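You operate a simulated robot arm through the tools that you are given. There is no shell and no other tool.

The job below is to be done with a simulated robot arm. You get a single attempt, and the scene is never put back.

JOB
Try the three feelers on the small mould and set the clamp knob to the thickest that goes in.
Fine: draw each feeler back before turning the knob; then check that the green feeler stops, and draw it back.

The check looks at the end state, three seconds after you hand in, the way a careful person would. Anything else that was tipped, shoved, dropped, spilled or broken makes it a failure.

ROBOT AND FRAMES
A 7-joint arm with a three-finger gripper, fixed in place. Base frame: the origin is at the foot of the arm, x ahead of it, y to its left, z up. Lengths are in m, angles in rad, forces in N, time in s.
Its first joint turns from -2.897 to 2.897 rad. Payload 2.69 kg.
The tool frame sits at the grasp point between the pads (the TCP): z along the fingers, y along the line on which they close. The tips reach 0.03 m beyond it. Largest opening 0.128 m; the body of the gripper starts 0.117 m behind the TCP.
Orientation is that of the tool frame in the base frame, as [roll, pitch, yaw] about the fixed x, y, z axes, in that order (R = Rz(yaw) Ry(pitch) Rx(roll)). With the fingers straight down and closing along the base's y, the tool's x points along the base's -x, its y along +y and its z along -z.

CONTROLS
- The arm moves only by the tool drive_tool. Its argument "deltas" is a list of rows, each a list of 3 entries, a list of its own where there are three numbers: the shift along the tool's x, y, z in m, then the turn, a rotation vector about the tool's x, y, z in rad, then the closure, from 0 (fully open) to 1 (shut). In form: [[[tx, ty, tz], [rx, ry, rz], gripper], ...]. A call has 1 to 20 rows; each row is the pose to reach, as a shift and turn from the pose commanded when the call began, along the tool's axes at that moment. A row lasts 0.2 s, in which the tool goes at most 0.05 m and 0.15 rad; a call with a longer step from one row to the next is refused whole, and so is a gripper value outside its range. A pose out of reach is approached as far as the arm can. The call stops where the force on the tool passes 60 N (or 10 N more than at its start, if that is more) or the arm is blocked; 0.2 s more then pass. The fingers move at their own pace and stop on an object; they squeeze with about 21 N. The grip force told is the motor's: it shows also when the fingers shut on nothing. Time passes only in rows, and 0.2 s behind the last, so rows that repeat a pose let the fingers close. The reply holds the time, the measured pose of the TCP, the force on the tool along the base axes, the opening and the grip force, in the units named above and with some noise, with the torque about the TCP (base axes, N m) and any sound that the robot's microphone picked up.
- Cameras (640 x 400 px; columns grow to the right, rows downward): "scene" is fixed at [0.2211, -0.5023, 1.6073]; the picture's right is [0.79, -0.62, 0.00], its down [-0.38, -0.48, -0.79] and it looks along [0.49, 0.62, -0.62] (base axes); focal length 366 px, centre (320, 200). "wrist" rides on the gripper at [0.058, 0.054, -0.131] in the tool frame; the picture's right is [-0.68, 0.74, 0.00], its down [-0.62, -0.57, -0.55] and it looks along [-0.40, -0.37, 0.84] (tool axes); focal length 234 px, centre (320, 200). There is no depth. A picture from a camera that has moved, and an enlarged one, comes with that camera's place and axes in the base frame and with its lens.
- capture(camera): a new picture of that camera. The clock stands still meanwhile.
- lift_body(by): slides the trunk up (or, below 0, down) by that many m; the arm rides with it, the base frame stays. It gives what a move gives, with no picture.
- inspect(camera, box): a new picture of the part [left, top, right, bottom] of that camera's present view, enlarged. The clock stands still meanwhile.
- sign_off(): hands the job in; it is judged then, once.

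Places have to be worked out from the pictures, the camera data and where the tool is seen. Open the gripper and draw the arm clear of the work before you hand the job in, unless the task says otherwise.

The tools are called after "Emit:" as name(argument=value, ...) on one line, values as JSON. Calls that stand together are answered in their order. drive_tool: Moves the arm, as the interface text tells. Its arguments: {"type":"object","properties":{"deltas":{"type":"array"}},"required":["deltas"]} The other tools are called the same way: lift_body (by) slides the trunk up or down; capture (camera) takes a picture; inspect (camera, box) takes an enlarged picture of a part of a camera's view; sign_off () hands the job in.

At the start:

```text
clock: 0.0
eef_pos: [0.6459, 0.0028, 1.1862]
orientation: [3.14, 0.0, 3.141]
force: [0.3, -0.1, -0.5]
torque: [0.04, -0.02, 0.01]
width: 0.1279
grasp_force: 0.1
trunk travel left (down, up): [-0.15, 0.2]
```

scene: 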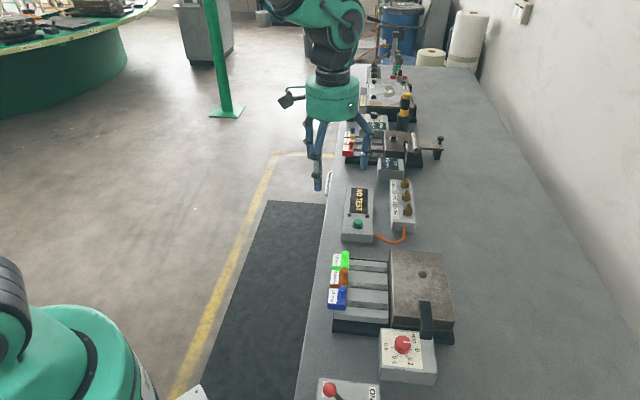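
wrist: 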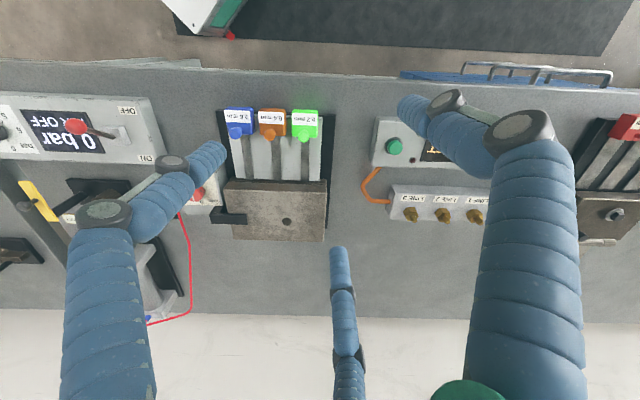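

The pictures show two moulds with feelers on a bench, one near the robot (green/orange/blue) and one farther off. I'll enlarge both in the views before moving anything.

Emit:
inspect(camera="scene", box=[310, 230, 470, 330])

Emit:
inspect(camera="scene", box=[310, 300, 470, 400])

Emit:
inspect(camera="scene", box=[320, 60, 480, 160])

Emit:
inspect(camera="scene", box=[320, 150, 480, 250])

Emit:
inspect(camera="wrist", box=[180, 80, 360, 260])

Emit:
inspect(camera="wrist", box=[0, 60, 240, 330])

```text
4.00 times, centred on (390, 280) of scene
camera zoom: at [0.2211, -0.5023, 1.6073], right [0.79, -0.62, 0.0], down [-0.38, -0.48, -0.79], along [0.49, 0.62, -0.62], focal length 1464 px, centre (40, -120)
```

zoom: 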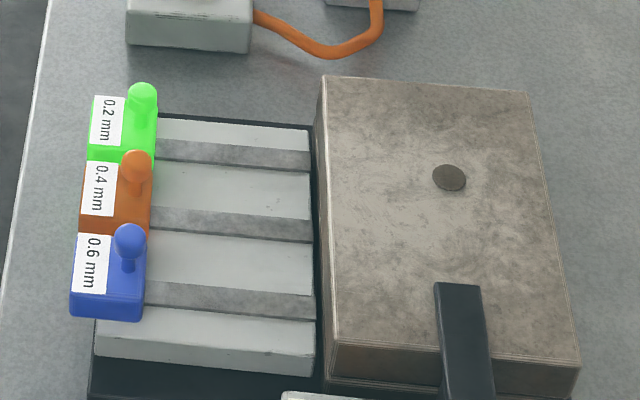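

```text
4.00 times, centred on (390, 350) of scene
camera zoom: at [0.2211, -0.5023, 1.6073], right [0.79, -0.62, 0.0], down [-0.38, -0.48, -0.79], along [0.49, 0.62, -0.62], focal length 1464 px, centre (40, -400)
```

zoom: 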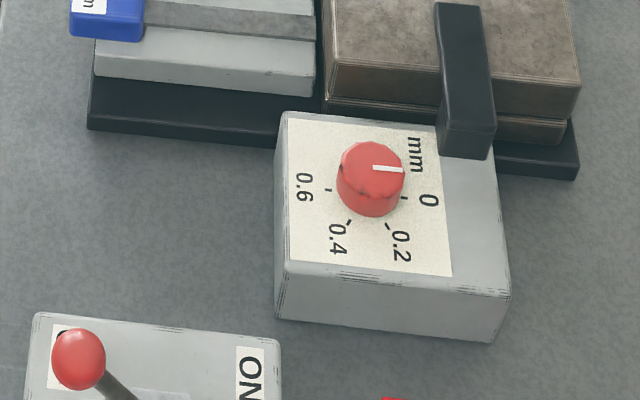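

```text
4.00 times, centred on (400, 110) of scene
camera zoom: at [0.2211, -0.5023, 1.6073], right [0.79, -0.62, 0.0], down [-0.38, -0.48, -0.79], along [0.49, 0.62, -0.62], focal length 1464 px, centre (0, 560)
```

zoom: 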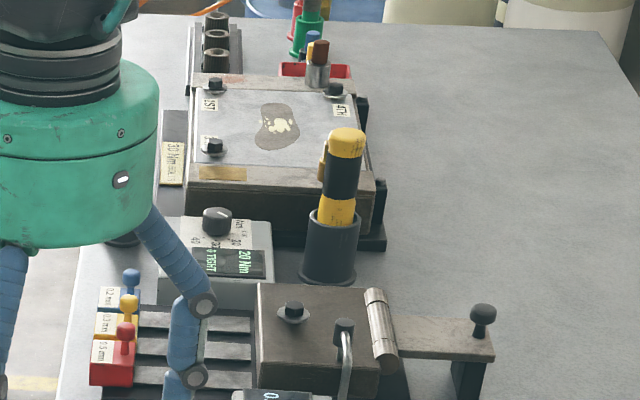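

```text
4.00 times, centred on (400, 200) of scene
camera zoom: at [0.2211, -0.5023, 1.6073], right [0.79, -0.62, 0.0], down [-0.38, -0.48, -0.79], along [0.49, 0.62, -0.62], focal length 1464 px, centre (0, 200)
```

zoom: 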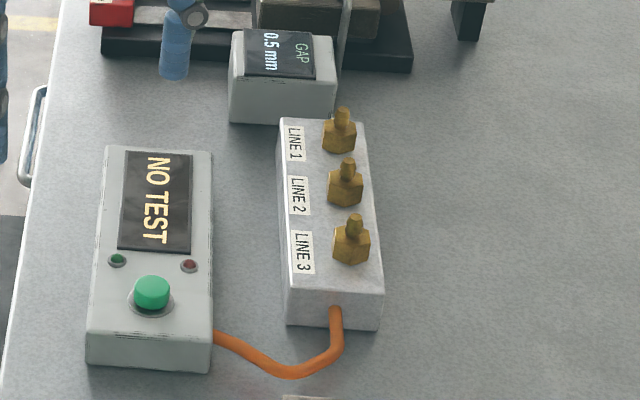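

```text
2.22 times, centred on (270, 170) of wrist
camera zoom: at [0.5875, 0.0572, 1.3184], right [0.68, 0.74, 0.0], down [0.62, -0.57, 0.55], along [0.4, -0.37, -0.84], focal length 520 px, centre (431, 267)
```

zoom: 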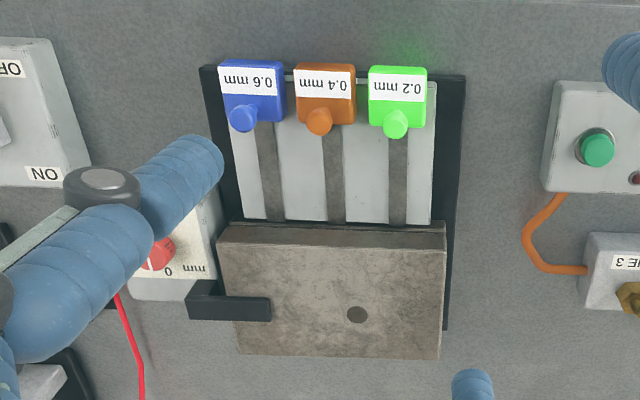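

```text
1.48 times, centred on (120, 195) of wrist
camera zoom: at [0.5875, 0.0572, 1.3184], right [0.68, 0.74, 0.0], down [0.62, -0.57, 0.55], along [0.4, -0.37, -0.84], focal length 347 px, centre (616, 207)
```

zoom: 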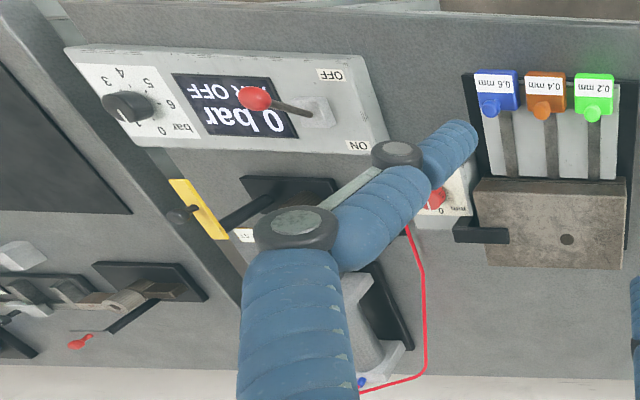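

The near mould (green 0.2, orange 0.4, blue 0.6) and its knob dial, now at 0, are the ones meant. Triangulating puts the green feeler's button at about (0.662, -0.044, 0.938), with the feelers spaced about 0.055 m along (0.71, 0.71) and sliding in along (0.71, -0.71). I move above it with the tool turned 45° to get a closer look.

Emit:
drive_tool(deltas=[[[0, 0, 0.0], [0, 0, -0.13], 0.5], [[-0.003, -0.01, 0.02], [0, 0, -0.26], 0.5], [[-0.006, -0.02, 0.04], [0, 0, -0.39], 0.5], [[-0.009, -0.03, 0.05], [0, 0, -0.52], 0.5], [[-0.012, -0.04, 0.06], [0, 0, -0.65], 0.5], [[-0.014, -0.048, 0.07], [0, 0, -0.785], 0.5], [[-0.014, -0.048, 0.07], [0, 0, -0.785], 0.5]])

Emit:
capture(camera="wrist")

Emit:
capture(camera="scene")

```text
clock: 1.6
eef_pos: [0.661, -0.0456, 1.1177]
orientation: [-3.141, -0.002, -2.355]
force: [2.0, 0.1, -0.2]
torque: [-0.01, 0.02, 0.0]
width: 0.0641
grasp_force: 0.0
trunk travel left (down, up): [-0.15, 0.2]
```

```text
taken
camera wrist: at [0.5815, -0.0483, 1.2482], right [-0.04, 1.0, 0.0], down [0.84, 0.04, 0.55], along [0.55, 0.02, -0.84], focal length 234 px, centre (320, 200)
```

wrist: 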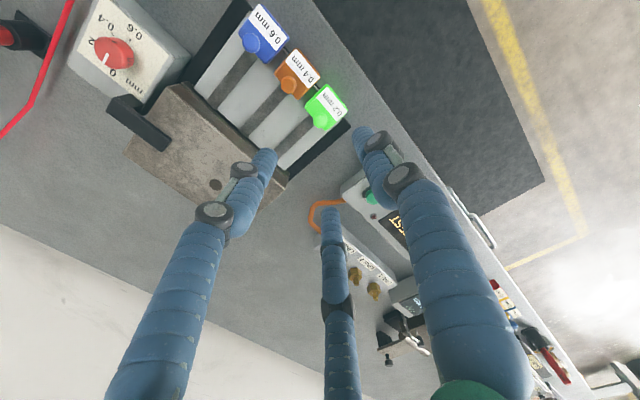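

```text
taken
```

scene: 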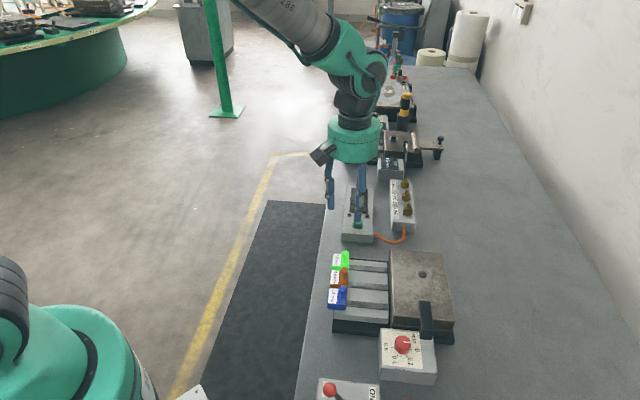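

The wrist view seems to show more finger-like shapes than two, so I enlarge the hand in both views before bringing it near anything.

Emit:
inspect(camera="scene", box=[290, 100, 410, 240])

Emit:
inspect(camera="wrist", box=[170, 100, 470, 400])

Emit:
inspect(camera="wrist", box=[180, 0, 380, 200])

Emit:
inspect(camera="wrist", box=[40, 0, 240, 140])

```text
2.86 times, centred on (350, 170) of scene
camera zoom: at [0.2211, -0.5023, 1.6073], right [0.79, -0.62, 0.0], down [-0.38, -0.48, -0.79], along [0.49, 0.62, -0.62], focal length 1046 px, centre (234, 286)
```

zoom: 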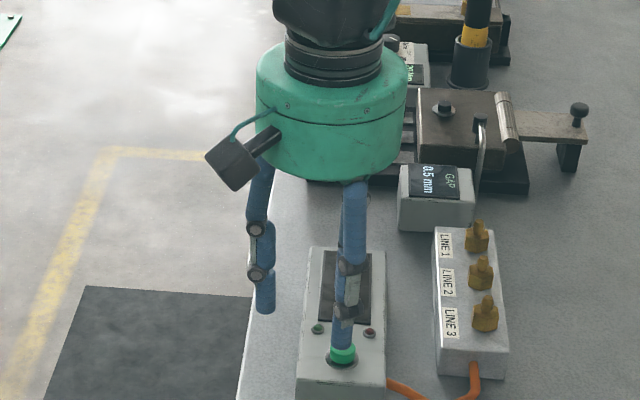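

```text
1.33 times, centred on (320, 250) of wrist
camera zoom: at [0.5815, -0.0483, 1.2482], right [-0.04, 1.0, 0.0], down [0.84, 0.04, 0.55], along [0.55, 0.02, -0.84], focal length 312 px, centre (320, 133)
```

zoom: 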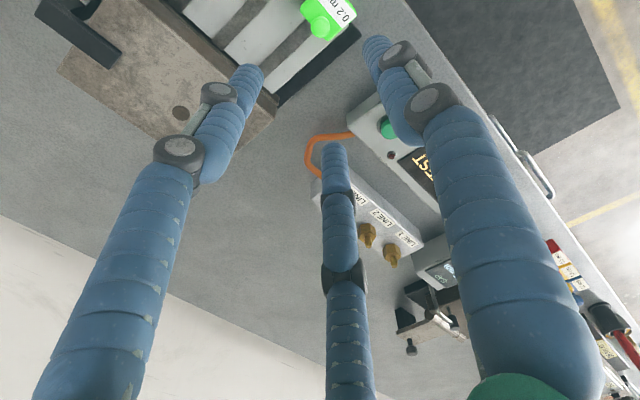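

```text
2.00 times, centred on (280, 100) of wrist
camera zoom: at [0.5815, -0.0483, 1.2482], right [-0.04, 1.0, 0.0], down [0.84, 0.04, 0.55], along [0.55, 0.02, -0.84], focal length 468 px, centre (400, 400)
```

zoom: 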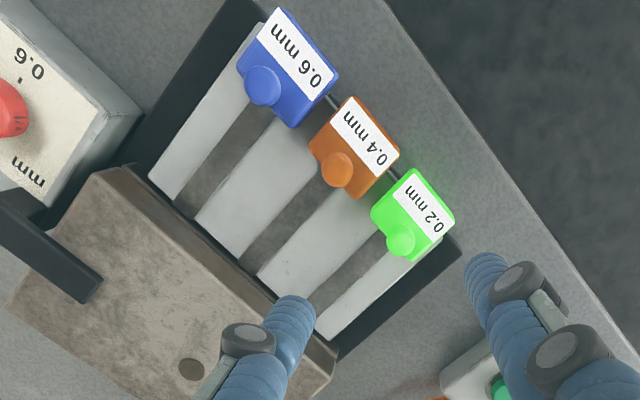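

```text
2.86 times, centred on (140, 70) of wrist
camera zoom: at [0.5815, -0.0483, 1.2482], right [-0.04, 1.0, 0.0], down [0.84, 0.04, 0.55], along [0.55, 0.02, -0.84], focal length 669 px, centre (834, 571)
```

zoom: 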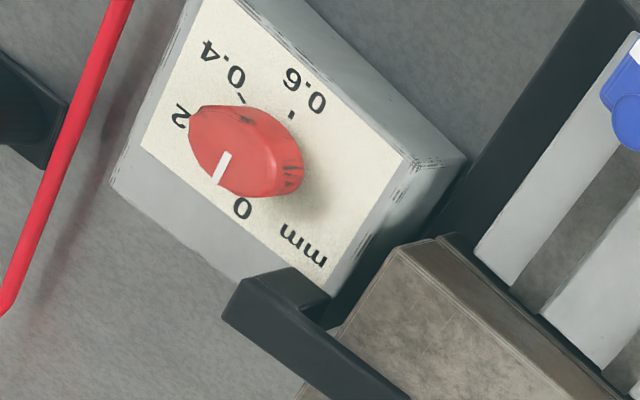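

The hand is drawn with three fingers around the axis, one on the tool's +y side. At this yaw, +y points outboard and the gaps face the neighbouring feelers, so a narrow opening of about 0.04 m should clear them. Both views agree on the green ball at about (0.661, -0.044), z 0.93–0.94. I lower to z 1.0, still above it, and look again.

Emit:
drive_tool(deltas=[[[0, 0, 0.03], [0, 0, 0], 0.69], [[0, 0, 0.06], [0, 0, 0], 0.69], [[0, 0, 0.09], [0, 0, 0], 0.69], [[0, 0, 0.118], [0, 0, 0], 0.69], [[0, 0, 0.118], [0, 0, 0], 0.69]])

Emit:
capture(camera="wrist")

Emit:
inspect(camera="scene", box=[310, 200, 470, 300])

Emit:
inspect(camera="wrist", box=[220, 60, 420, 220])

```text
clock: 2.8
eef_pos: [0.6601, -0.045, 0.9975]
orientation: [3.141, 0.001, -2.357]
force: [-0.1, -1.5, -0.4]
torque: [0.02, 0.04, 0.02]
width: 0.0395
grasp_force: 0.0
trunk travel left (down, up): [-0.15, 0.2]
```

```text
taken
camera wrist: at [0.5819, -0.0481, 1.1291], right [-0.04, 1.0, 0.0], down [0.84, 0.04, 0.55], along [0.55, 0.02, -0.84], focal length 234 px, centre (320, 200)
```

wrist: 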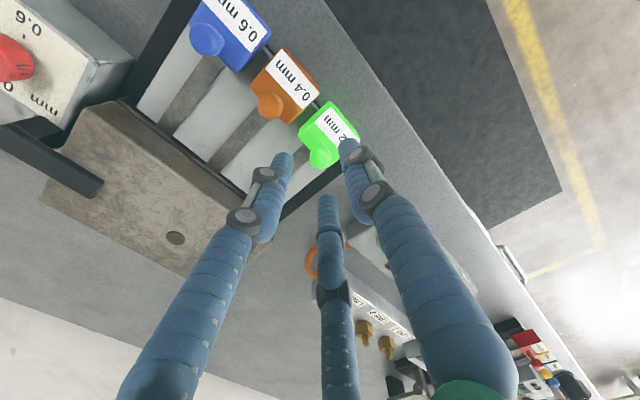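

```text
4.00 times, centred on (390, 250) of scene
camera zoom: at [0.2211, -0.5023, 1.6073], right [0.79, -0.62, 0.0], down [-0.38, -0.48, -0.79], along [0.49, 0.62, -0.62], focal length 1464 px, centre (40, 0)
```

zoom: 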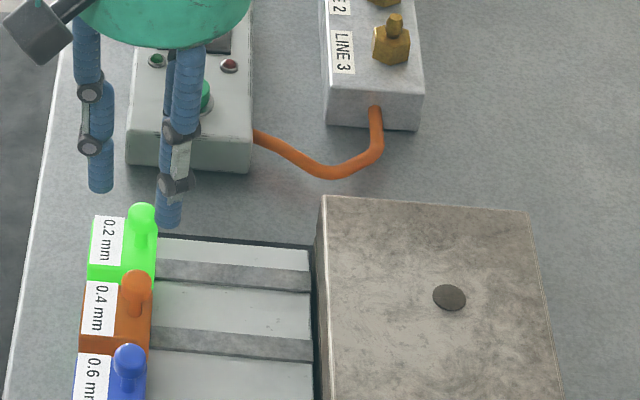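

```text
2.50 times, centred on (320, 140) of wrist
camera zoom: at [0.5819, -0.0481, 1.1291], right [-0.04, 1.0, 0.0], down [0.84, 0.04, 0.55], along [0.55, 0.02, -0.84], focal length 585 px, centre (320, 350)
```

zoom: 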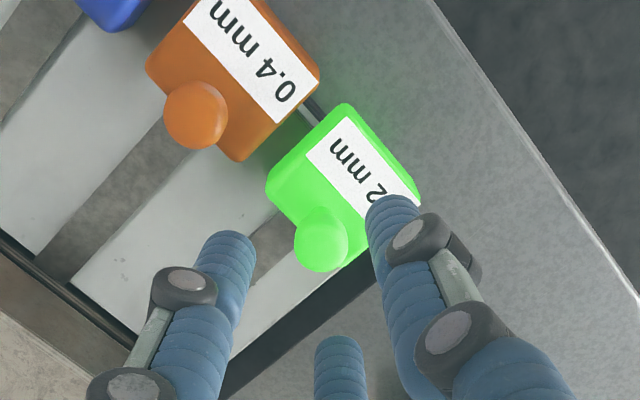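

The green ball sits between the finger axes, at about (0.660, -0.0445, 0.941), and its handle's top is near z 0.919. I lower until the tips are at about z 0.93, around the ball, and check.

Emit:
drive_tool(deltas=[[[0, 0, 0.012], [0, 0, 0], 0.69], [[0, 0, 0.024], [0, 0, 0], 0.69], [[0, 0, 0.037], [0, 0, 0], 0.69], [[0, 0, 0.037], [0, 0, 0], 0.69]])

Emit:
inspect(camera="scene", box=[320, 230, 400, 280])

Emit:
inspect(camera="wrist", box=[220, 60, 420, 220])

```text
clock: 3.8
eef_pos: [0.6612, -0.0454, 0.9615]
orientation: [-3.141, -0.003, -2.357]
force: [-0.3, -0.1, -0.5]
torque: [0.0, 0.03, 0.03]
width: 0.0397
grasp_force: 0.0
trunk travel left (down, up): [-0.15, 0.2]
```

```text
8.00 times, centred on (360, 255) of scene
camera zoom: at [0.2211, -0.5023, 1.6073], right [0.79, -0.62, 0.0], down [-0.38, -0.48, -0.79], along [0.49, 0.62, -0.62], focal length 2928 px, centre (0, -240)
```

zoom: 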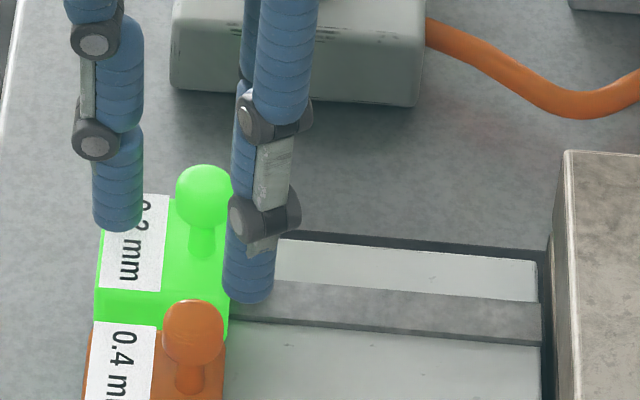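

```text
2.50 times, centred on (320, 140) of wrist
camera zoom: at [0.5811, -0.0485, 1.0929], right [-0.04, 1.0, 0.0], down [0.84, 0.04, 0.55], along [0.55, 0.02, -0.84], focal length 585 px, centre (320, 350)
```

zoom: 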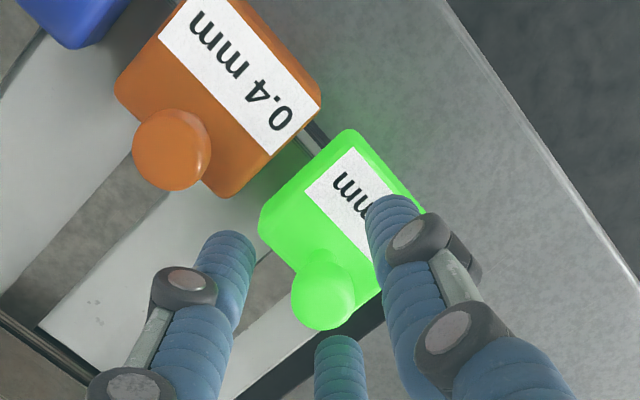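

The ball is centred between the fingers, about 7 mm above the tips, and the handle top is about 18 mm below the tips. I lower 8 mm more and close on the ball.

Emit:
drive_tool(deltas=[[[0, 0, 0.008], [0, 0, 0], 0.69], [[0, 0, 0.008], [0, 0, 0], 0.8], [[0, 0, 0.008], [0, 0, 0], 0.9], [[0, 0, 0.008], [0, 0, 0], 1.0], [[0, 0, 0.008], [0, 0, 0], 1.0]])

Emit:
inspect(camera="scene", box=[320, 230, 400, 280])

Emit:
inspect(camera="wrist", box=[220, 60, 420, 220])

```text
clock: 5.0
eef_pos: [0.6601, -0.0438, 0.9539]
orientation: [3.141, 0.001, -2.357]
force: [-0.2, -1.6, -2.7]
torque: [0.0, -0.03, 0.01]
width: 0.0165
grasp_force: 42.0
trunk travel left (down, up): [-0.15, 0.2]
```

```text
8.00 times, centred on (360, 255) of scene
camera zoom: at [0.2211, -0.5023, 1.6073], right [0.79, -0.62, 0.0], down [-0.38, -0.48, -0.79], along [0.49, 0.62, -0.62], focal length 2928 px, centre (0, -240)
```

zoom: 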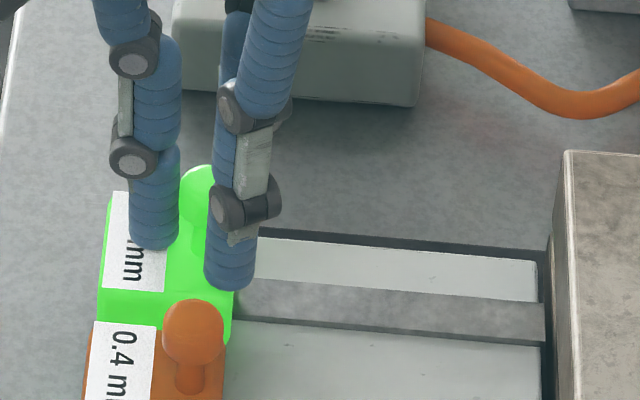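

```text
2.50 times, centred on (320, 140) of wrist
camera zoom: at [0.581, -0.0485, 1.0851], right [-0.04, 1.0, 0.0], down [0.84, 0.04, 0.55], along [0.55, 0.02, -0.84], focal length 585 px, centre (320, 350)
```

zoom: 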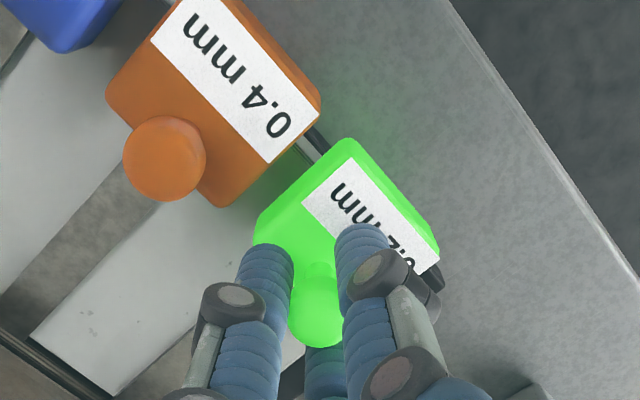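

The green feeler is gripped (width 0.0165). The balls lie exactly along 45°, so inward is the tool's -y. I push in with small steps and watch the force.

Emit:
drive_tool(deltas=[[[0, -0.002, 0.008], [0, 0, 0], 1.0]])

```text
clock: 5.4
eef_pos: [0.6634, -0.0487, 0.9514]
orientation: [-3.136, 0.006, -2.356]
force: [-8.9, -8.9, 48.2]
torque: [-0.37, 0.18, -0.02]
width: 0.0172
grasp_force: 42.3
trunk travel left (down, up): [-0.15, 0.2]
```

I wrongly repeated the 8 mm descent, since deltas restart with each call, and it is pressing down at 48 N. I raise those 8 mm back at once.

Emit:
drive_tool(deltas=[[[0, 0, -0.004], [0, 0, 0], 1.0], [[0, 0, -0.008], [0, 0, 0], 1.0], [[0, 0, -0.008], [0, 0, 0], 1.0]])

Emit:
inspect(camera="scene", box=[320, 230, 400, 280])

Emit:
inspect(camera="wrist", box=[220, 60, 420, 220])

```text
clock: 6.2
eef_pos: [0.6608, -0.0456, 0.9493]
orientation: [3.139, -0.003, -2.356]
force: [10.2, 12.9, -18.1]
torque: [0.29, -0.56, 0.06]
width: 0.0162
grasp_force: 42.5
trunk travel left (down, up): [-0.15, 0.2]
```

```text
8.00 times, centred on (360, 255) of scene
camera zoom: at [0.2211, -0.5023, 1.6073], right [0.79, -0.62, 0.0], down [-0.38, -0.48, -0.79], along [0.49, 0.62, -0.62], focal length 2928 px, centre (0, -240)
```

zoom: 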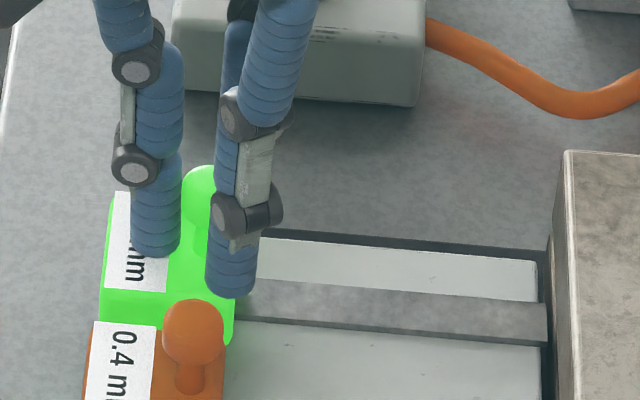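

```text
2.50 times, centred on (320, 140) of wrist
camera zoom: at [0.582, -0.049, 1.0821], right [-0.04, 1.0, 0.0], down [0.84, 0.04, 0.54], along [0.54, 0.02, -0.84], focal length 585 px, centre (320, 350)
```

zoom: 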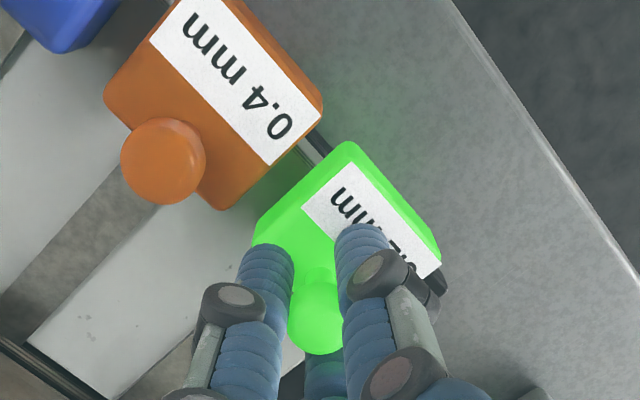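

Nothing moved, but the fingers slid about 4 mm down the ball and now pull up with 18 N. I open slightly to let the tension go, then regrip where the arm settles.

Emit:
drive_tool(deltas=[[[0, 0, 0], [0, 0, 0], 0.69], [[0, 0, 0], [0, 0, 0], 0.69], [[0, 0, 0], [0, 0, 0], 0.69]])

Emit:
inspect(camera="scene", box=[320, 230, 400, 280])

Emit:
inspect(camera="wrist", box=[220, 60, 420, 220])

```text
clock: 7.0
eef_pos: [0.6611, -0.0472, 0.9539]
orientation: [-3.141, -0.001, -2.356]
force: [0.4, 0.0, -0.2]
torque: [0.0, 0.0, 0.02]
width: 0.0396
grasp_force: 0.0
trunk travel left (down, up): [-0.15, 0.2]
```

```text
8.00 times, centred on (360, 255) of scene
camera zoom: at [0.2211, -0.5023, 1.6073], right [0.79, -0.62, 0.0], down [-0.38, -0.48, -0.79], along [0.49, 0.62, -0.62], focal length 2928 px, centre (0, -240)
```

zoom: 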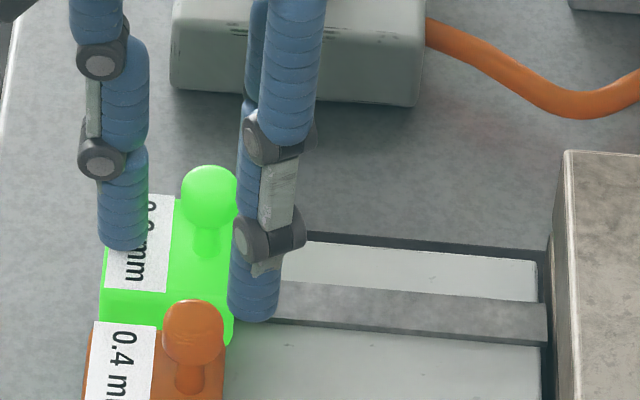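

```text
2.50 times, centred on (320, 140) of wrist
camera zoom: at [0.5822, -0.0501, 1.0851], right [-0.04, 1.0, 0.0], down [0.84, 0.04, 0.55], along [0.55, 0.02, -0.84], focal length 585 px, centre (320, 350)
```

zoom: 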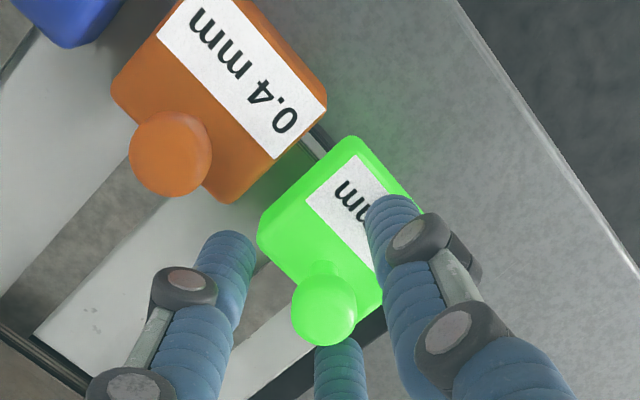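

Everything is intact: the force is zero and the green feeler stands about 2 mm in. I regrip and then push inward along the tool's -y only.

Emit:
drive_tool(deltas=[[[0, 0, 0], [0, 0, 0], 0.85], [[0, 0, 0], [0, 0, 0], 1.0], [[0, 0, 0], [0, 0, 0], 1.0], [[0, -0.003, 0], [0, 0, 0], 1.0], [[0, -0.006, 0], [0, 0, 0], 1.0]])

```text
clock: 8.2
eef_pos: [0.6657, -0.0526, 0.9529]
orientation: [-3.141, 0.0, -2.356]
force: [-0.4, -1.2, -1.7]
torque: [0.11, 0.2, -0.05]
width: 0.0166
grasp_force: 42.2
trunk travel left (down, up): [-0.15, 0.2]
```

It slides freely, with about 1 N of force. I continue 20 mm more in 4 mm rows.

Emit:
drive_tool(deltas=[[[0, -0.004, 0], [0, 0, 0], 1.0], [[0, -0.008, 0], [0, 0, 0], 1.0], [[0, -0.012, 0], [0, 0, 0], 1.0], [[0, -0.016, 0], [0, 0, 0], 1.0], [[0, -0.02, 0], [0, 0, 0], 1.0]])

Emit:
inspect(camera="scene", box=[310, 230, 470, 330])

```text
clock: 9.4
eef_pos: [0.681, -0.0645, 0.9536]
orientation: [-3.141, 0.0, -2.356]
force: [4.2, 1.3, 0.8]
torque: [0.14, -0.08, 0.01]
width: 0.0165
grasp_force: 42.4
trunk travel left (down, up): [-0.15, 0.2]
```

```text
4.00 times, centred on (390, 280) of scene
camera zoom: at [0.2211, -0.5023, 1.6073], right [0.79, -0.62, 0.0], down [-0.38, -0.48, -0.79], along [0.49, 0.62, -0.62], focal length 1464 px, centre (40, -120)
```

zoom: 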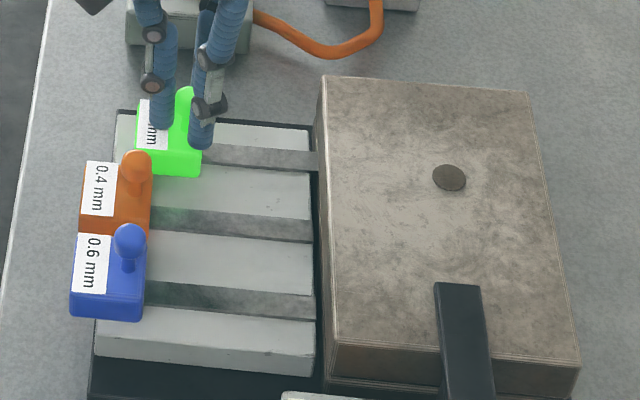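

The green blade now runs into the mould's mouth and the force is still only about 4 N. I continue pushing to see how far it goes.

Emit:
drive_tool(deltas=[[[0, -0.004, 0], [0, 0, 0], 1.0], [[0, -0.008, 0], [0, 0, 0], 1.0], [[0, -0.012, 0], [0, 0, 0], 1.0], [[0, -0.016, 0], [0, 0, 0], 1.0], [[0, -0.02, 0], [0, 0, 0], 1.0]])

Emit:
inspect(camera="scene", box=[310, 230, 470, 330])

```text
clock: 10.6
eef_pos: [0.6887, -0.074, 0.9533]
orientation: [3.134, -0.007, -2.357]
force: [-12.1, 12.8, 17.5]
torque: [0.95, 0.21, 0.05]
width: 0.0167
grasp_force: 42.3
trunk travel left (down, up): [-0.15, 0.2]
stopped in row 5: the force on the tool passed its limit at 64 N (the readings are from after the stop); the commanded pose is now the measured one
```

```text
4.00 times, centred on (390, 280) of scene
camera zoom: at [0.2211, -0.5023, 1.6073], right [0.79, -0.62, 0.0], down [-0.38, -0.48, -0.79], along [0.49, 0.62, -0.62], focal length 1464 px, centre (40, -120)
```

zoom: 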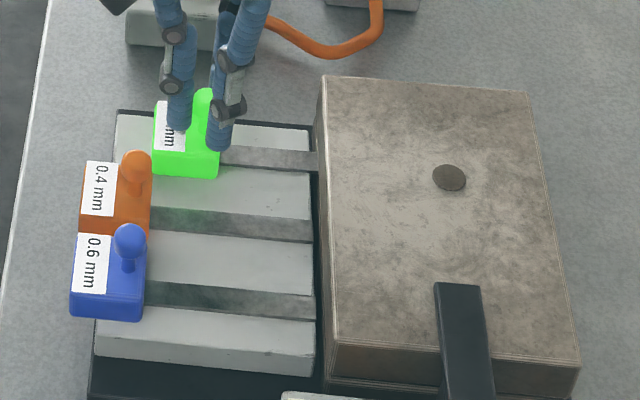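

Green went in about 42 mm and then came hard against something, with its blade well inside the mould. I need the other feelers' travel to tell an end stop from a jam, so I draw green back by 41 mm.

Emit:
drive_tool(deltas=[[[0, 0.004, 0], [0, 0, 0], 1.0], [[0, 0.009, 0], [0, 0, 0], 1.0], [[0, 0.014, 0], [0, 0, 0], 1.0], [[0, 0.019, 0], [0, 0, 0], 1.0], [[0, 0.024, 0], [0, 0, 0], 1.0], [[0, 0.029, 0], [0, 0, 0], 1.0], [[0, 0.034, 0], [0, 0, 0], 1.0], [[0, 0.038, 0], [0, 0, 0], 1.0], [[0, 0.041, 0], [0, 0, 0], 1.0]])

Emit:
inspect(camera="scene", box=[310, 230, 470, 330])

```text
clock: 12.6
eef_pos: [0.6606, -0.0465, 0.9534]
orientation: [3.136, -0.004, -2.358]
force: [8.2, 8.2, 26.3]
torque: [0.06, -0.14, 0.0]
width: 0.0163
grasp_force: 42.6
trunk travel left (down, up): [-0.15, 0.2]
```

```text
4.00 times, centred on (390, 280) of scene
camera zoom: at [0.2211, -0.5023, 1.6073], right [0.79, -0.62, 0.0], down [-0.38, -0.48, -0.79], along [0.49, 0.62, -0.62], focal length 1464 px, centre (40, -120)
```

zoom: 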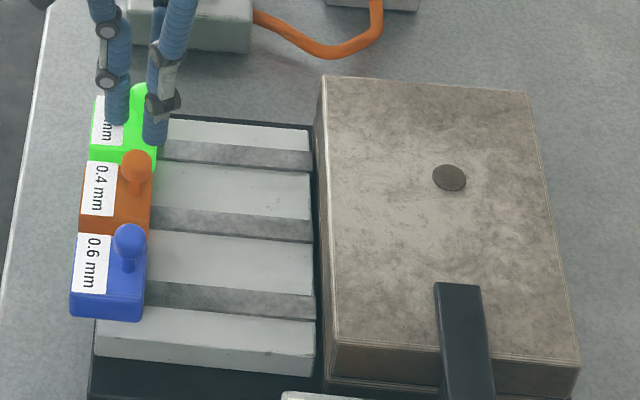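

Green is back in line with its start. The remaining force is only pressing down, so I ease up 2 mm and 1 mm outboard, open, and rise clear.

Emit:
drive_tool(deltas=[[[0, 0.001, -0.002], [0, 0, 0], 1.0], [[0, 0.001, -0.002], [0, 0, 0], 0.8], [[0, 0.001, -0.002], [0, 0, 0], 0.69], [[0, 0.001, -0.002], [0, 0, 0], 0.69], [[0, 0.001, -0.02], [0, 0, 0], 0.69], [[0, 0.001, -0.045], [0, 0, 0], 0.69], [[0, 0.001, -0.05], [0, 0, 0], 0.69]])

Emit:
inspect(camera="scene", box=[310, 230, 470, 330])

Emit:
inspect(camera="wrist", box=[140, 0, 380, 200])

```text
clock: 14.2
eef_pos: [0.6605, -0.0461, 1.0018]
orientation: [3.134, -0.005, -2.356]
force: [0.2, 0.0, 0.6]
torque: [0.0, -0.02, 0.02]
width: 0.0399
grasp_force: 0.0
trunk travel left (down, up): [-0.15, 0.2]
```

```text
4.00 times, centred on (390, 280) of scene
camera zoom: at [0.2211, -0.5023, 1.6073], right [0.79, -0.62, 0.0], down [-0.38, -0.48, -0.79], along [0.49, 0.62, -0.62], focal length 1464 px, centre (40, -120)
```

zoom: 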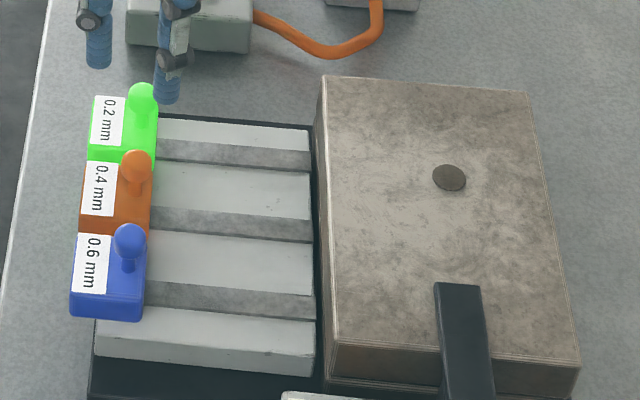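

```text
2.00 times, centred on (260, 100) of wrist
camera zoom: at [0.5813, -0.0488, 1.1346], right [-0.04, 1.0, 0.0], down [0.84, 0.03, 0.54], along [0.54, 0.03, -0.84], focal length 468 px, centre (440, 400)
```

zoom: 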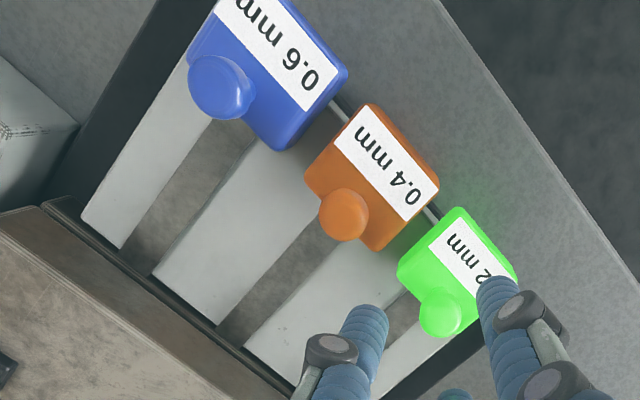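

Green is fully back. I shift 55 mm along the row to above the orange ball at about (0.621, -0.084), straighten the slight tilt, and check.

Emit:
drive_tool(deltas=[[[0.027, 0.0005, 0], [0.0076, -0.005, 0], 0.69], [[0.0547, 0.001, 0], [0.0076, -0.005, 0], 0.69], [[0.0547, 0.001, 0], [0.0076, -0.005, 0], 0.69]])

Emit:
inspect(camera="scene", box=[310, 230, 470, 330])

Emit:
inspect(camera="wrist", box=[220, 60, 420, 220])

```text
clock: 15.0
eef_pos: [0.6194, -0.0837, 1.0022]
orientation: [3.14, 0.001, -2.357]
force: [-0.7, -0.8, -0.2]
torque: [0.04, -0.04, 0.02]
width: 0.0398
grasp_force: 0.0
trunk travel left (down, up): [-0.15, 0.2]
```

```text
4.00 times, centred on (390, 280) of scene
camera zoom: at [0.2211, -0.5023, 1.6073], right [0.79, -0.62, 0.0], down [-0.38, -0.48, -0.79], along [0.49, 0.62, -0.62], focal length 1464 px, centre (40, -120)
```

zoom: 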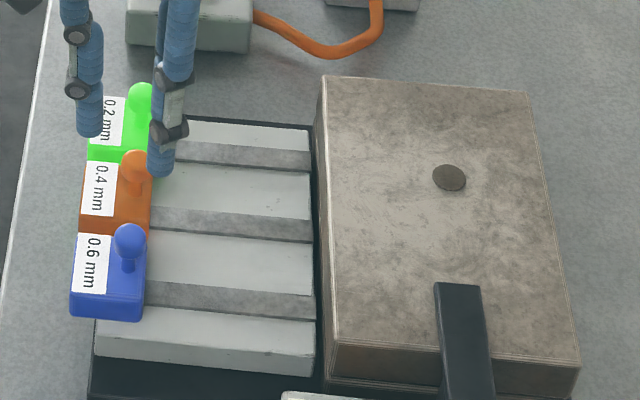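

```text
2.50 times, centred on (320, 140) of wrist
camera zoom: at [0.5401, -0.0878, 1.1349], right [-0.04, 1.0, 0.0], down [0.84, 0.03, 0.55], along [0.55, 0.02, -0.84], focal length 585 px, centre (320, 350)
```

zoom: 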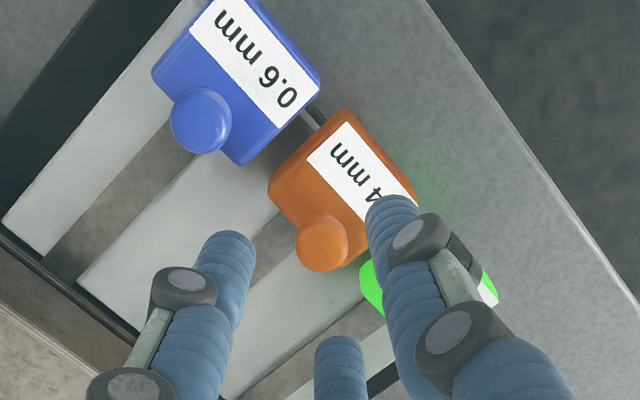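

Orange is centred just as green was. I descend 48 mm around its ball with the fingers still open at 0.04 m.

Emit:
drive_tool(deltas=[[[0, 0, 0.016], [0, 0, 0], 0.69], [[0, 0, 0.032], [0, 0, 0], 0.69], [[0, 0, 0.048], [0, 0, 0], 0.69], [[0, 0, 0.048], [0, 0, 0], 0.69]])

Emit:
inspect(camera="scene", box=[310, 230, 470, 330])

Emit:
inspect(camera="wrist", box=[220, 60, 420, 220])

```text
clock: 16.0
eef_pos: [0.6221, -0.0835, 0.9538]
orientation: [-3.141, 0.003, -2.357]
force: [-0.2, 1.8, 0.1]
torque: [0.0, 0.03, -0.04]
width: 0.0394
grasp_force: 0.1
trunk travel left (down, up): [-0.15, 0.2]
```

```text
4.00 times, centred on (390, 280) of scene
camera zoom: at [0.2211, -0.5023, 1.6073], right [0.79, -0.62, 0.0], down [-0.38, -0.48, -0.79], along [0.49, 0.62, -0.62], focal length 1464 px, centre (40, -120)
```

zoom: 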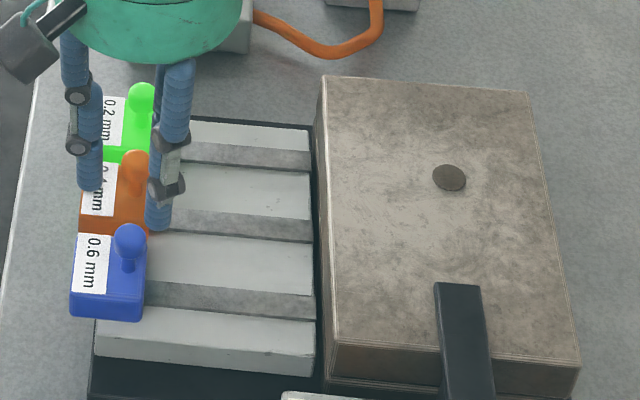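

```text
2.50 times, centred on (320, 140) of wrist
camera zoom: at [0.5422, -0.0868, 1.0859], right [-0.04, 1.0, 0.0], down [0.84, 0.03, 0.55], along [0.55, 0.02, -0.84], focal length 585 px, centre (320, 350)
```

zoom: 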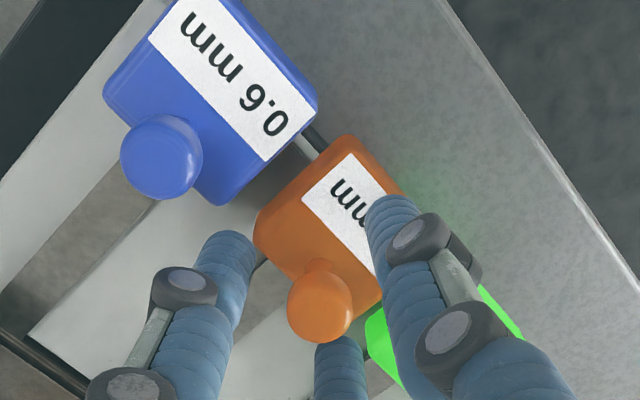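

The orange ball is centred between the fingers. I close and push in by 2 mm per row.

Emit:
drive_tool(deltas=[[[0, 0, 0], [0, 0, 0], 0.85], [[0, 0, 0], [0, 0, 0], 1.0], [[0, 0, 0], [0, 0, 0], 1.0], [[0, -0.002, 0], [0, 0, 0], 1.0], [[0, -0.004, 0], [0, 0, 0], 1.0], [[0, -0.006, 0], [0, 0, 0], 1.0]])

```text
clock: 17.4
eef_pos: [0.6246, -0.0874, 0.9548]
orientation: [3.141, 0.002, -2.357]
force: [-1.2, -0.2, 2.1]
torque: [0.08, 0.12, -0.03]
width: 0.0166
grasp_force: 42.5
trunk travel left (down, up): [-0.15, 0.2]
```

It moves freely so far (about 2 N). I continue 8 mm in 2 mm rows.

Emit:
drive_tool(deltas=[[[0, -0.002, 0], [0, 0, 0], 1.0], [[0, -0.004, 0], [0, 0, 0], 1.0], [[0, -0.006, 0], [0, 0, 0], 1.0], [[0, -0.008, 0], [0, 0, 0], 1.0]])

Emit:
inspect(camera="scene", box=[310, 230, 470, 330])

```text
clock: 18.4
eef_pos: [0.6305, -0.0921, 0.9547]
orientation: [3.141, 0.002, -2.356]
force: [1.5, 0.1, 4.9]
torque: [0.06, -0.01, -0.01]
width: 0.0166
grasp_force: 42.4
trunk travel left (down, up): [-0.15, 0.2]
```

```text
4.00 times, centred on (390, 280) of scene
camera zoom: at [0.2211, -0.5023, 1.6073], right [0.79, -0.62, 0.0], down [-0.38, -0.48, -0.79], along [0.49, 0.62, -0.62], focal length 1464 px, centre (40, -120)
```

zoom: 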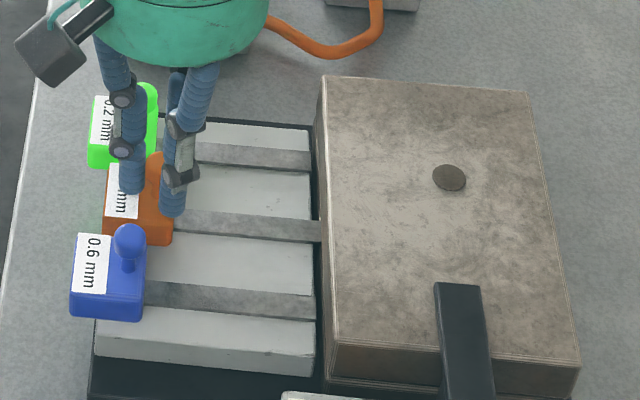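

Orange has moved about 13 mm with little force, and its blade is at the mould's mouth. I continue in 2 mm rows.

Emit:
drive_tool(deltas=[[[0, -0.002, 0], [0, 0, 0], 1.0], [[0, -0.004, 0], [0, 0, 0], 1.0], [[0, -0.006, 0], [0, 0, 0], 1.0], [[0, -0.008, 0], [0, 0, 0], 1.0]])

```text
clock: 19.4
eef_pos: [0.6353, -0.0996, 0.9548]
orientation: [3.141, 0.002, -2.354]
force: [-2.5, -2.7, 6.8]
torque: [0.05, 0.15, 0.0]
width: 0.0166
grasp_force: 42.4
trunk travel left (down, up): [-0.15, 0.2]
```

Still free at about 22 mm. I continue another 8 mm.

Emit:
drive_tool(deltas=[[[0, -0.002, 0], [0, 0, 0], 1.0], [[0, -0.004, 0], [0, 0, 0], 1.0], [[0, -0.006, 0], [0, 0, 0], 1.0], [[0, -0.008, 0], [0, 0, 0], 1.0]])

```text
clock: 20.4
eef_pos: [0.6438, -0.1056, 0.9551]
orientation: [3.141, 0.0, -2.357]
force: [-2.5, -3.0, 2.1]
torque: [0.11, 0.17, 0.03]
width: 0.0166
grasp_force: 42.7
trunk travel left (down, up): [-0.15, 0.2]
```

Orange is now in about 31 mm and still free. Green stopped at about 42 mm, so I continue in 2 mm rows toward that.

Emit:
drive_tool(deltas=[[[0, -0.002, 0], [0, 0, 0], 1.0], [[0, -0.004, 0], [0, 0, 0], 1.0], [[0, -0.006, 0], [0, 0, 0], 1.0], [[0, -0.008, 0], [0, 0, 0], 1.0]])

Emit:
inspect(camera="scene", box=[310, 230, 470, 330])

```text
clock: 21.4
eef_pos: [0.6474, -0.1105, 0.9544]
orientation: [-3.141, 0.002, -2.355]
force: [-4.0, -4.1, -2.0]
torque: [-0.03, 0.1, -0.01]
width: 0.0166
grasp_force: 42.3
trunk travel left (down, up): [-0.15, 0.2]
```

```text
4.00 times, centred on (390, 280) of scene
camera zoom: at [0.2211, -0.5023, 1.6073], right [0.79, -0.62, 0.0], down [-0.38, -0.48, -0.79], along [0.49, 0.62, -0.62], focal length 1464 px, centre (40, -120)
```

zoom: 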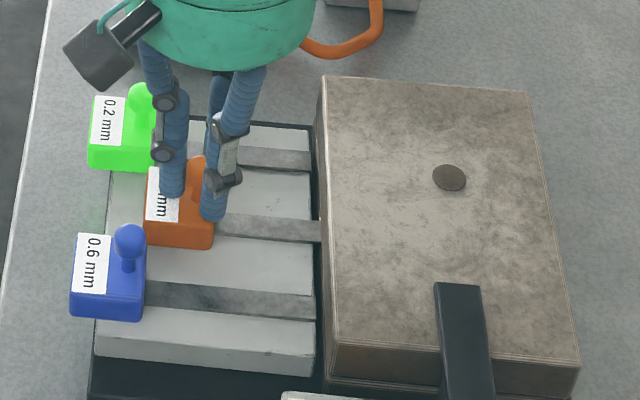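

Orange now stands almost as far in as green did when it stopped. I push up to 6 mm more to find whether it meets the same end stop.

Emit:
drive_tool(deltas=[[[0, -0.002, 0], [0, 0, 0], 1.0], [[0, -0.004, 0], [0, 0, 0], 1.0]])

Emit:
inspect(camera="scene", box=[310, 230, 470, 330])

```text
clock: 22.0
eef_pos: [0.6483, -0.1119, 0.9545]
orientation: [3.14, -0.001, -2.356]
force: [-16.1, 16.5, 10.4]
torque: [0.39, 0.33, -0.03]
width: 0.0166
grasp_force: 42.0
trunk travel left (down, up): [-0.15, 0.2]
```

```text
4.00 times, centred on (390, 280) of scene
camera zoom: at [0.2211, -0.5023, 1.6073], right [0.79, -0.62, 0.0], down [-0.38, -0.48, -0.79], along [0.49, 0.62, -0.62], focal length 1464 px, centre (40, -120)
```

zoom: 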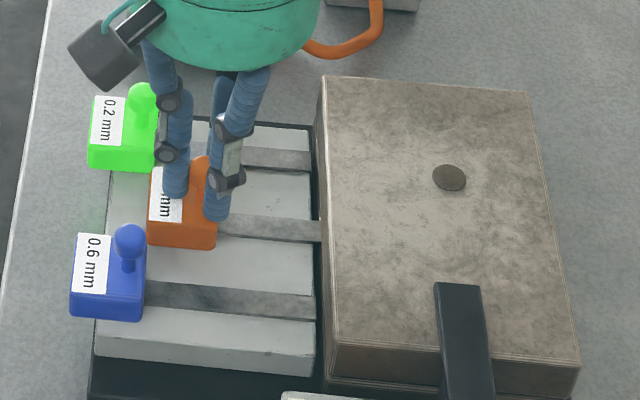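

Orange stops at the same depth as green (about 41 mm, 23 N), so it goes in fully to the end stop. I draw it back by the 42 mm commanded.

Emit:
drive_tool(deltas=[[[0, 0.004, 0], [0, 0, 0], 1.0], [[0, 0.009, 0], [0, 0, 0], 1.0], [[0, 0.014, 0], [0, 0, 0], 1.0], [[0, 0.019, 0], [0, 0, 0], 1.0], [[0, 0.024, 0], [0, 0, 0], 1.0], [[0, 0.029, 0], [0, 0, 0], 1.0], [[0, 0.034, 0], [0, 0, 0], 1.0], [[0, 0.038, 0], [0, 0, 0], 1.0], [[0, 0.042, 0], [0, 0, 0], 1.0], [[0, 0.042, 0], [0, 0, 0], 1.0]])

Emit:
inspect(camera="scene", box=[310, 230, 470, 330])

```text
clock: 24.2
eef_pos: [0.6217, -0.0837, 0.9555]
orientation: [3.14, 0.001, -2.356]
force: [-10.2, -9.7, 4.0]
torque: [-0.16, 0.2, 0.05]
width: 0.0167
grasp_force: 42.0
trunk travel left (down, up): [-0.15, 0.2]
```

```text
4.00 times, centred on (390, 280) of scene
camera zoom: at [0.2211, -0.5023, 1.6073], right [0.79, -0.62, 0.0], down [-0.38, -0.48, -0.79], along [0.49, 0.62, -0.62], focal length 1464 px, centre (40, -120)
```

zoom: 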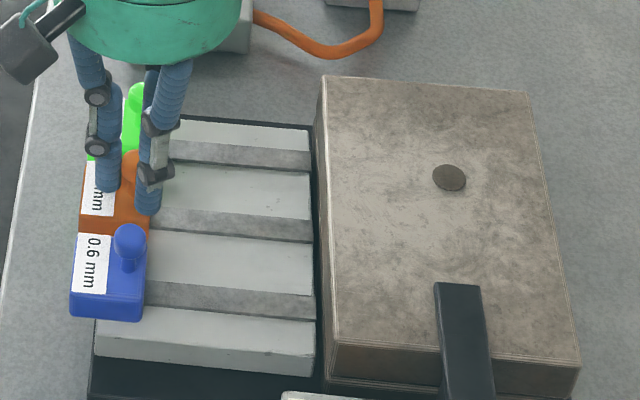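

Orange is back home. I open and rise 48 mm, then shift 56 mm along to above the blue ball.

Emit:
drive_tool(deltas=[[[0, 0, 0], [0, 0, 0], 0.8], [[0, 0, 0], [0, 0, 0], 0.69], [[0, 0, 0], [0, 0, 0], 0.69], [[0, 0, -0.016], [0, 0, 0], 0.69], [[0, 0, -0.035], [0, 0, 0], 0.69], [[0, 0, -0.048], [0, 0, 0], 0.69], [[0.028, 0, -0.048], [0, 0, 0], 0.69], [[0.0555, 0, -0.048], [0, 0, 0], 0.69], [[0.0555, 0, -0.048], [0, 0, 0], 0.69]])

Emit:
inspect(camera="scene", box=[310, 230, 470, 330])

Emit:
inspect(camera="wrist", box=[220, 60, 420, 220])

```text
clock: 26.2
eef_pos: [0.5793, -0.1241, 1.0022]
orientation: [-3.141, 0.002, -2.355]
force: [0.1, -0.3, 0.1]
torque: [-0.01, -0.04, 0.02]
width: 0.0397
grasp_force: 0.0
trunk travel left (down, up): [-0.15, 0.2]
```

```text
4.00 times, centred on (390, 280) of scene
camera zoom: at [0.2211, -0.5023, 1.6073], right [0.79, -0.62, 0.0], down [-0.38, -0.48, -0.79], along [0.49, 0.62, -0.62], focal length 1464 px, centre (40, -120)
```

zoom: 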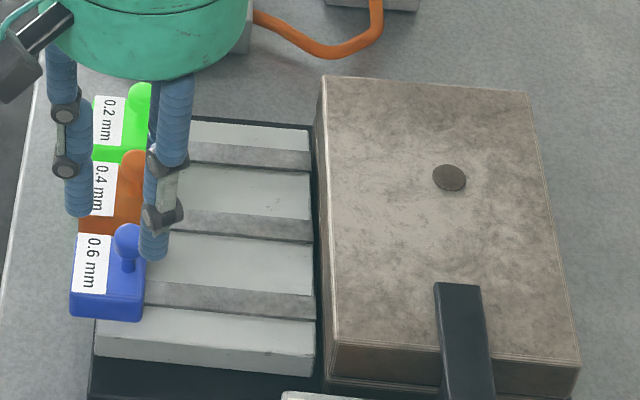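

```text
2.50 times, centred on (320, 140) of wrist
camera zoom: at [0.4996, -0.1273, 1.1337], right [-0.04, 1.0, 0.0], down [0.83, 0.03, 0.55], along [0.55, 0.02, -0.84], focal length 585 px, centre (320, 350)
```

zoom: 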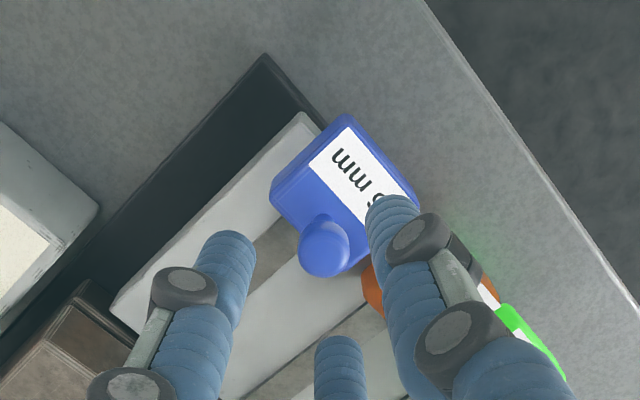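

Blue's ball is almost centred, off by about 2 mm. I correct that while descending 48 mm.

Emit:
drive_tool(deltas=[[[-0.0014, -0.0006, 0.016], [0, 0, 0], 0.69], [[-0.0014, -0.0006, 0.032], [0, 0, 0], 0.69], [[-0.0014, -0.0006, 0.048], [0, 0, 0], 0.69], [[-0.0014, -0.0006, 0.048], [0, 0, 0], 0.69]])

Emit:
inspect(camera="wrist", box=[220, 60, 420, 220])

Emit:
inspect(camera="scene", box=[310, 230, 470, 330])

```text
clock: 27.2
eef_pos: [0.584, -0.1217, 0.9524]
orientation: [-3.141, 0.002, -2.357]
force: [-0.1, 0.7, 0.3]
torque: [-0.03, 0.02, 0.03]
width: 0.0395
grasp_force: 0.0
trunk travel left (down, up): [-0.15, 0.2]
```

```text
2.50 times, centred on (320, 140) of wrist
camera zoom: at [0.5044, -0.1251, 1.0846], right [-0.04, 1.0, 0.0], down [0.83, 0.03, 0.55], along [0.55, 0.02, -0.84], focal length 585 px, centre (320, 350)
```

zoom: 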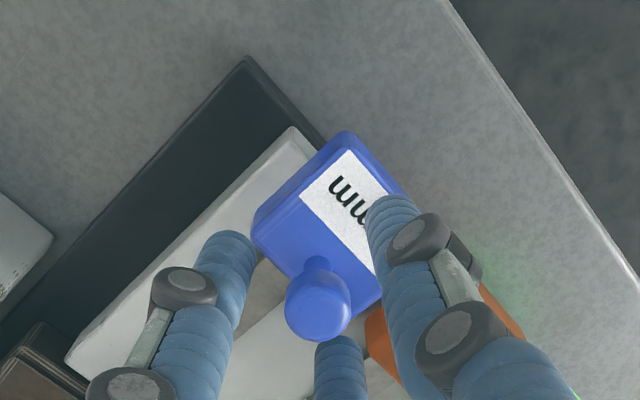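

```text
4.00 times, centred on (390, 280) of scene
camera zoom: at [0.2211, -0.5023, 1.6073], right [0.79, -0.62, 0.0], down [-0.38, -0.48, -0.79], along [0.49, 0.62, -0.62], focal length 1464 px, centre (40, -120)
```

zoom: 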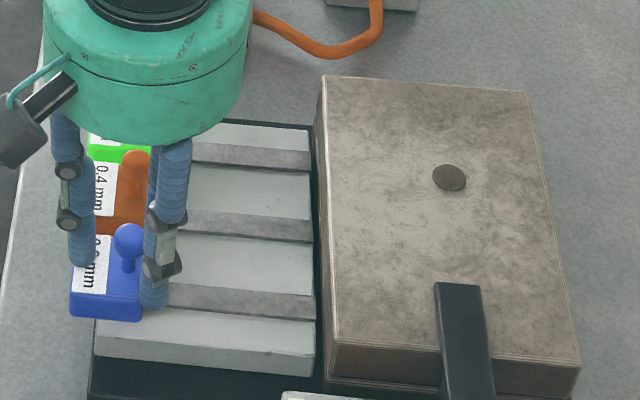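

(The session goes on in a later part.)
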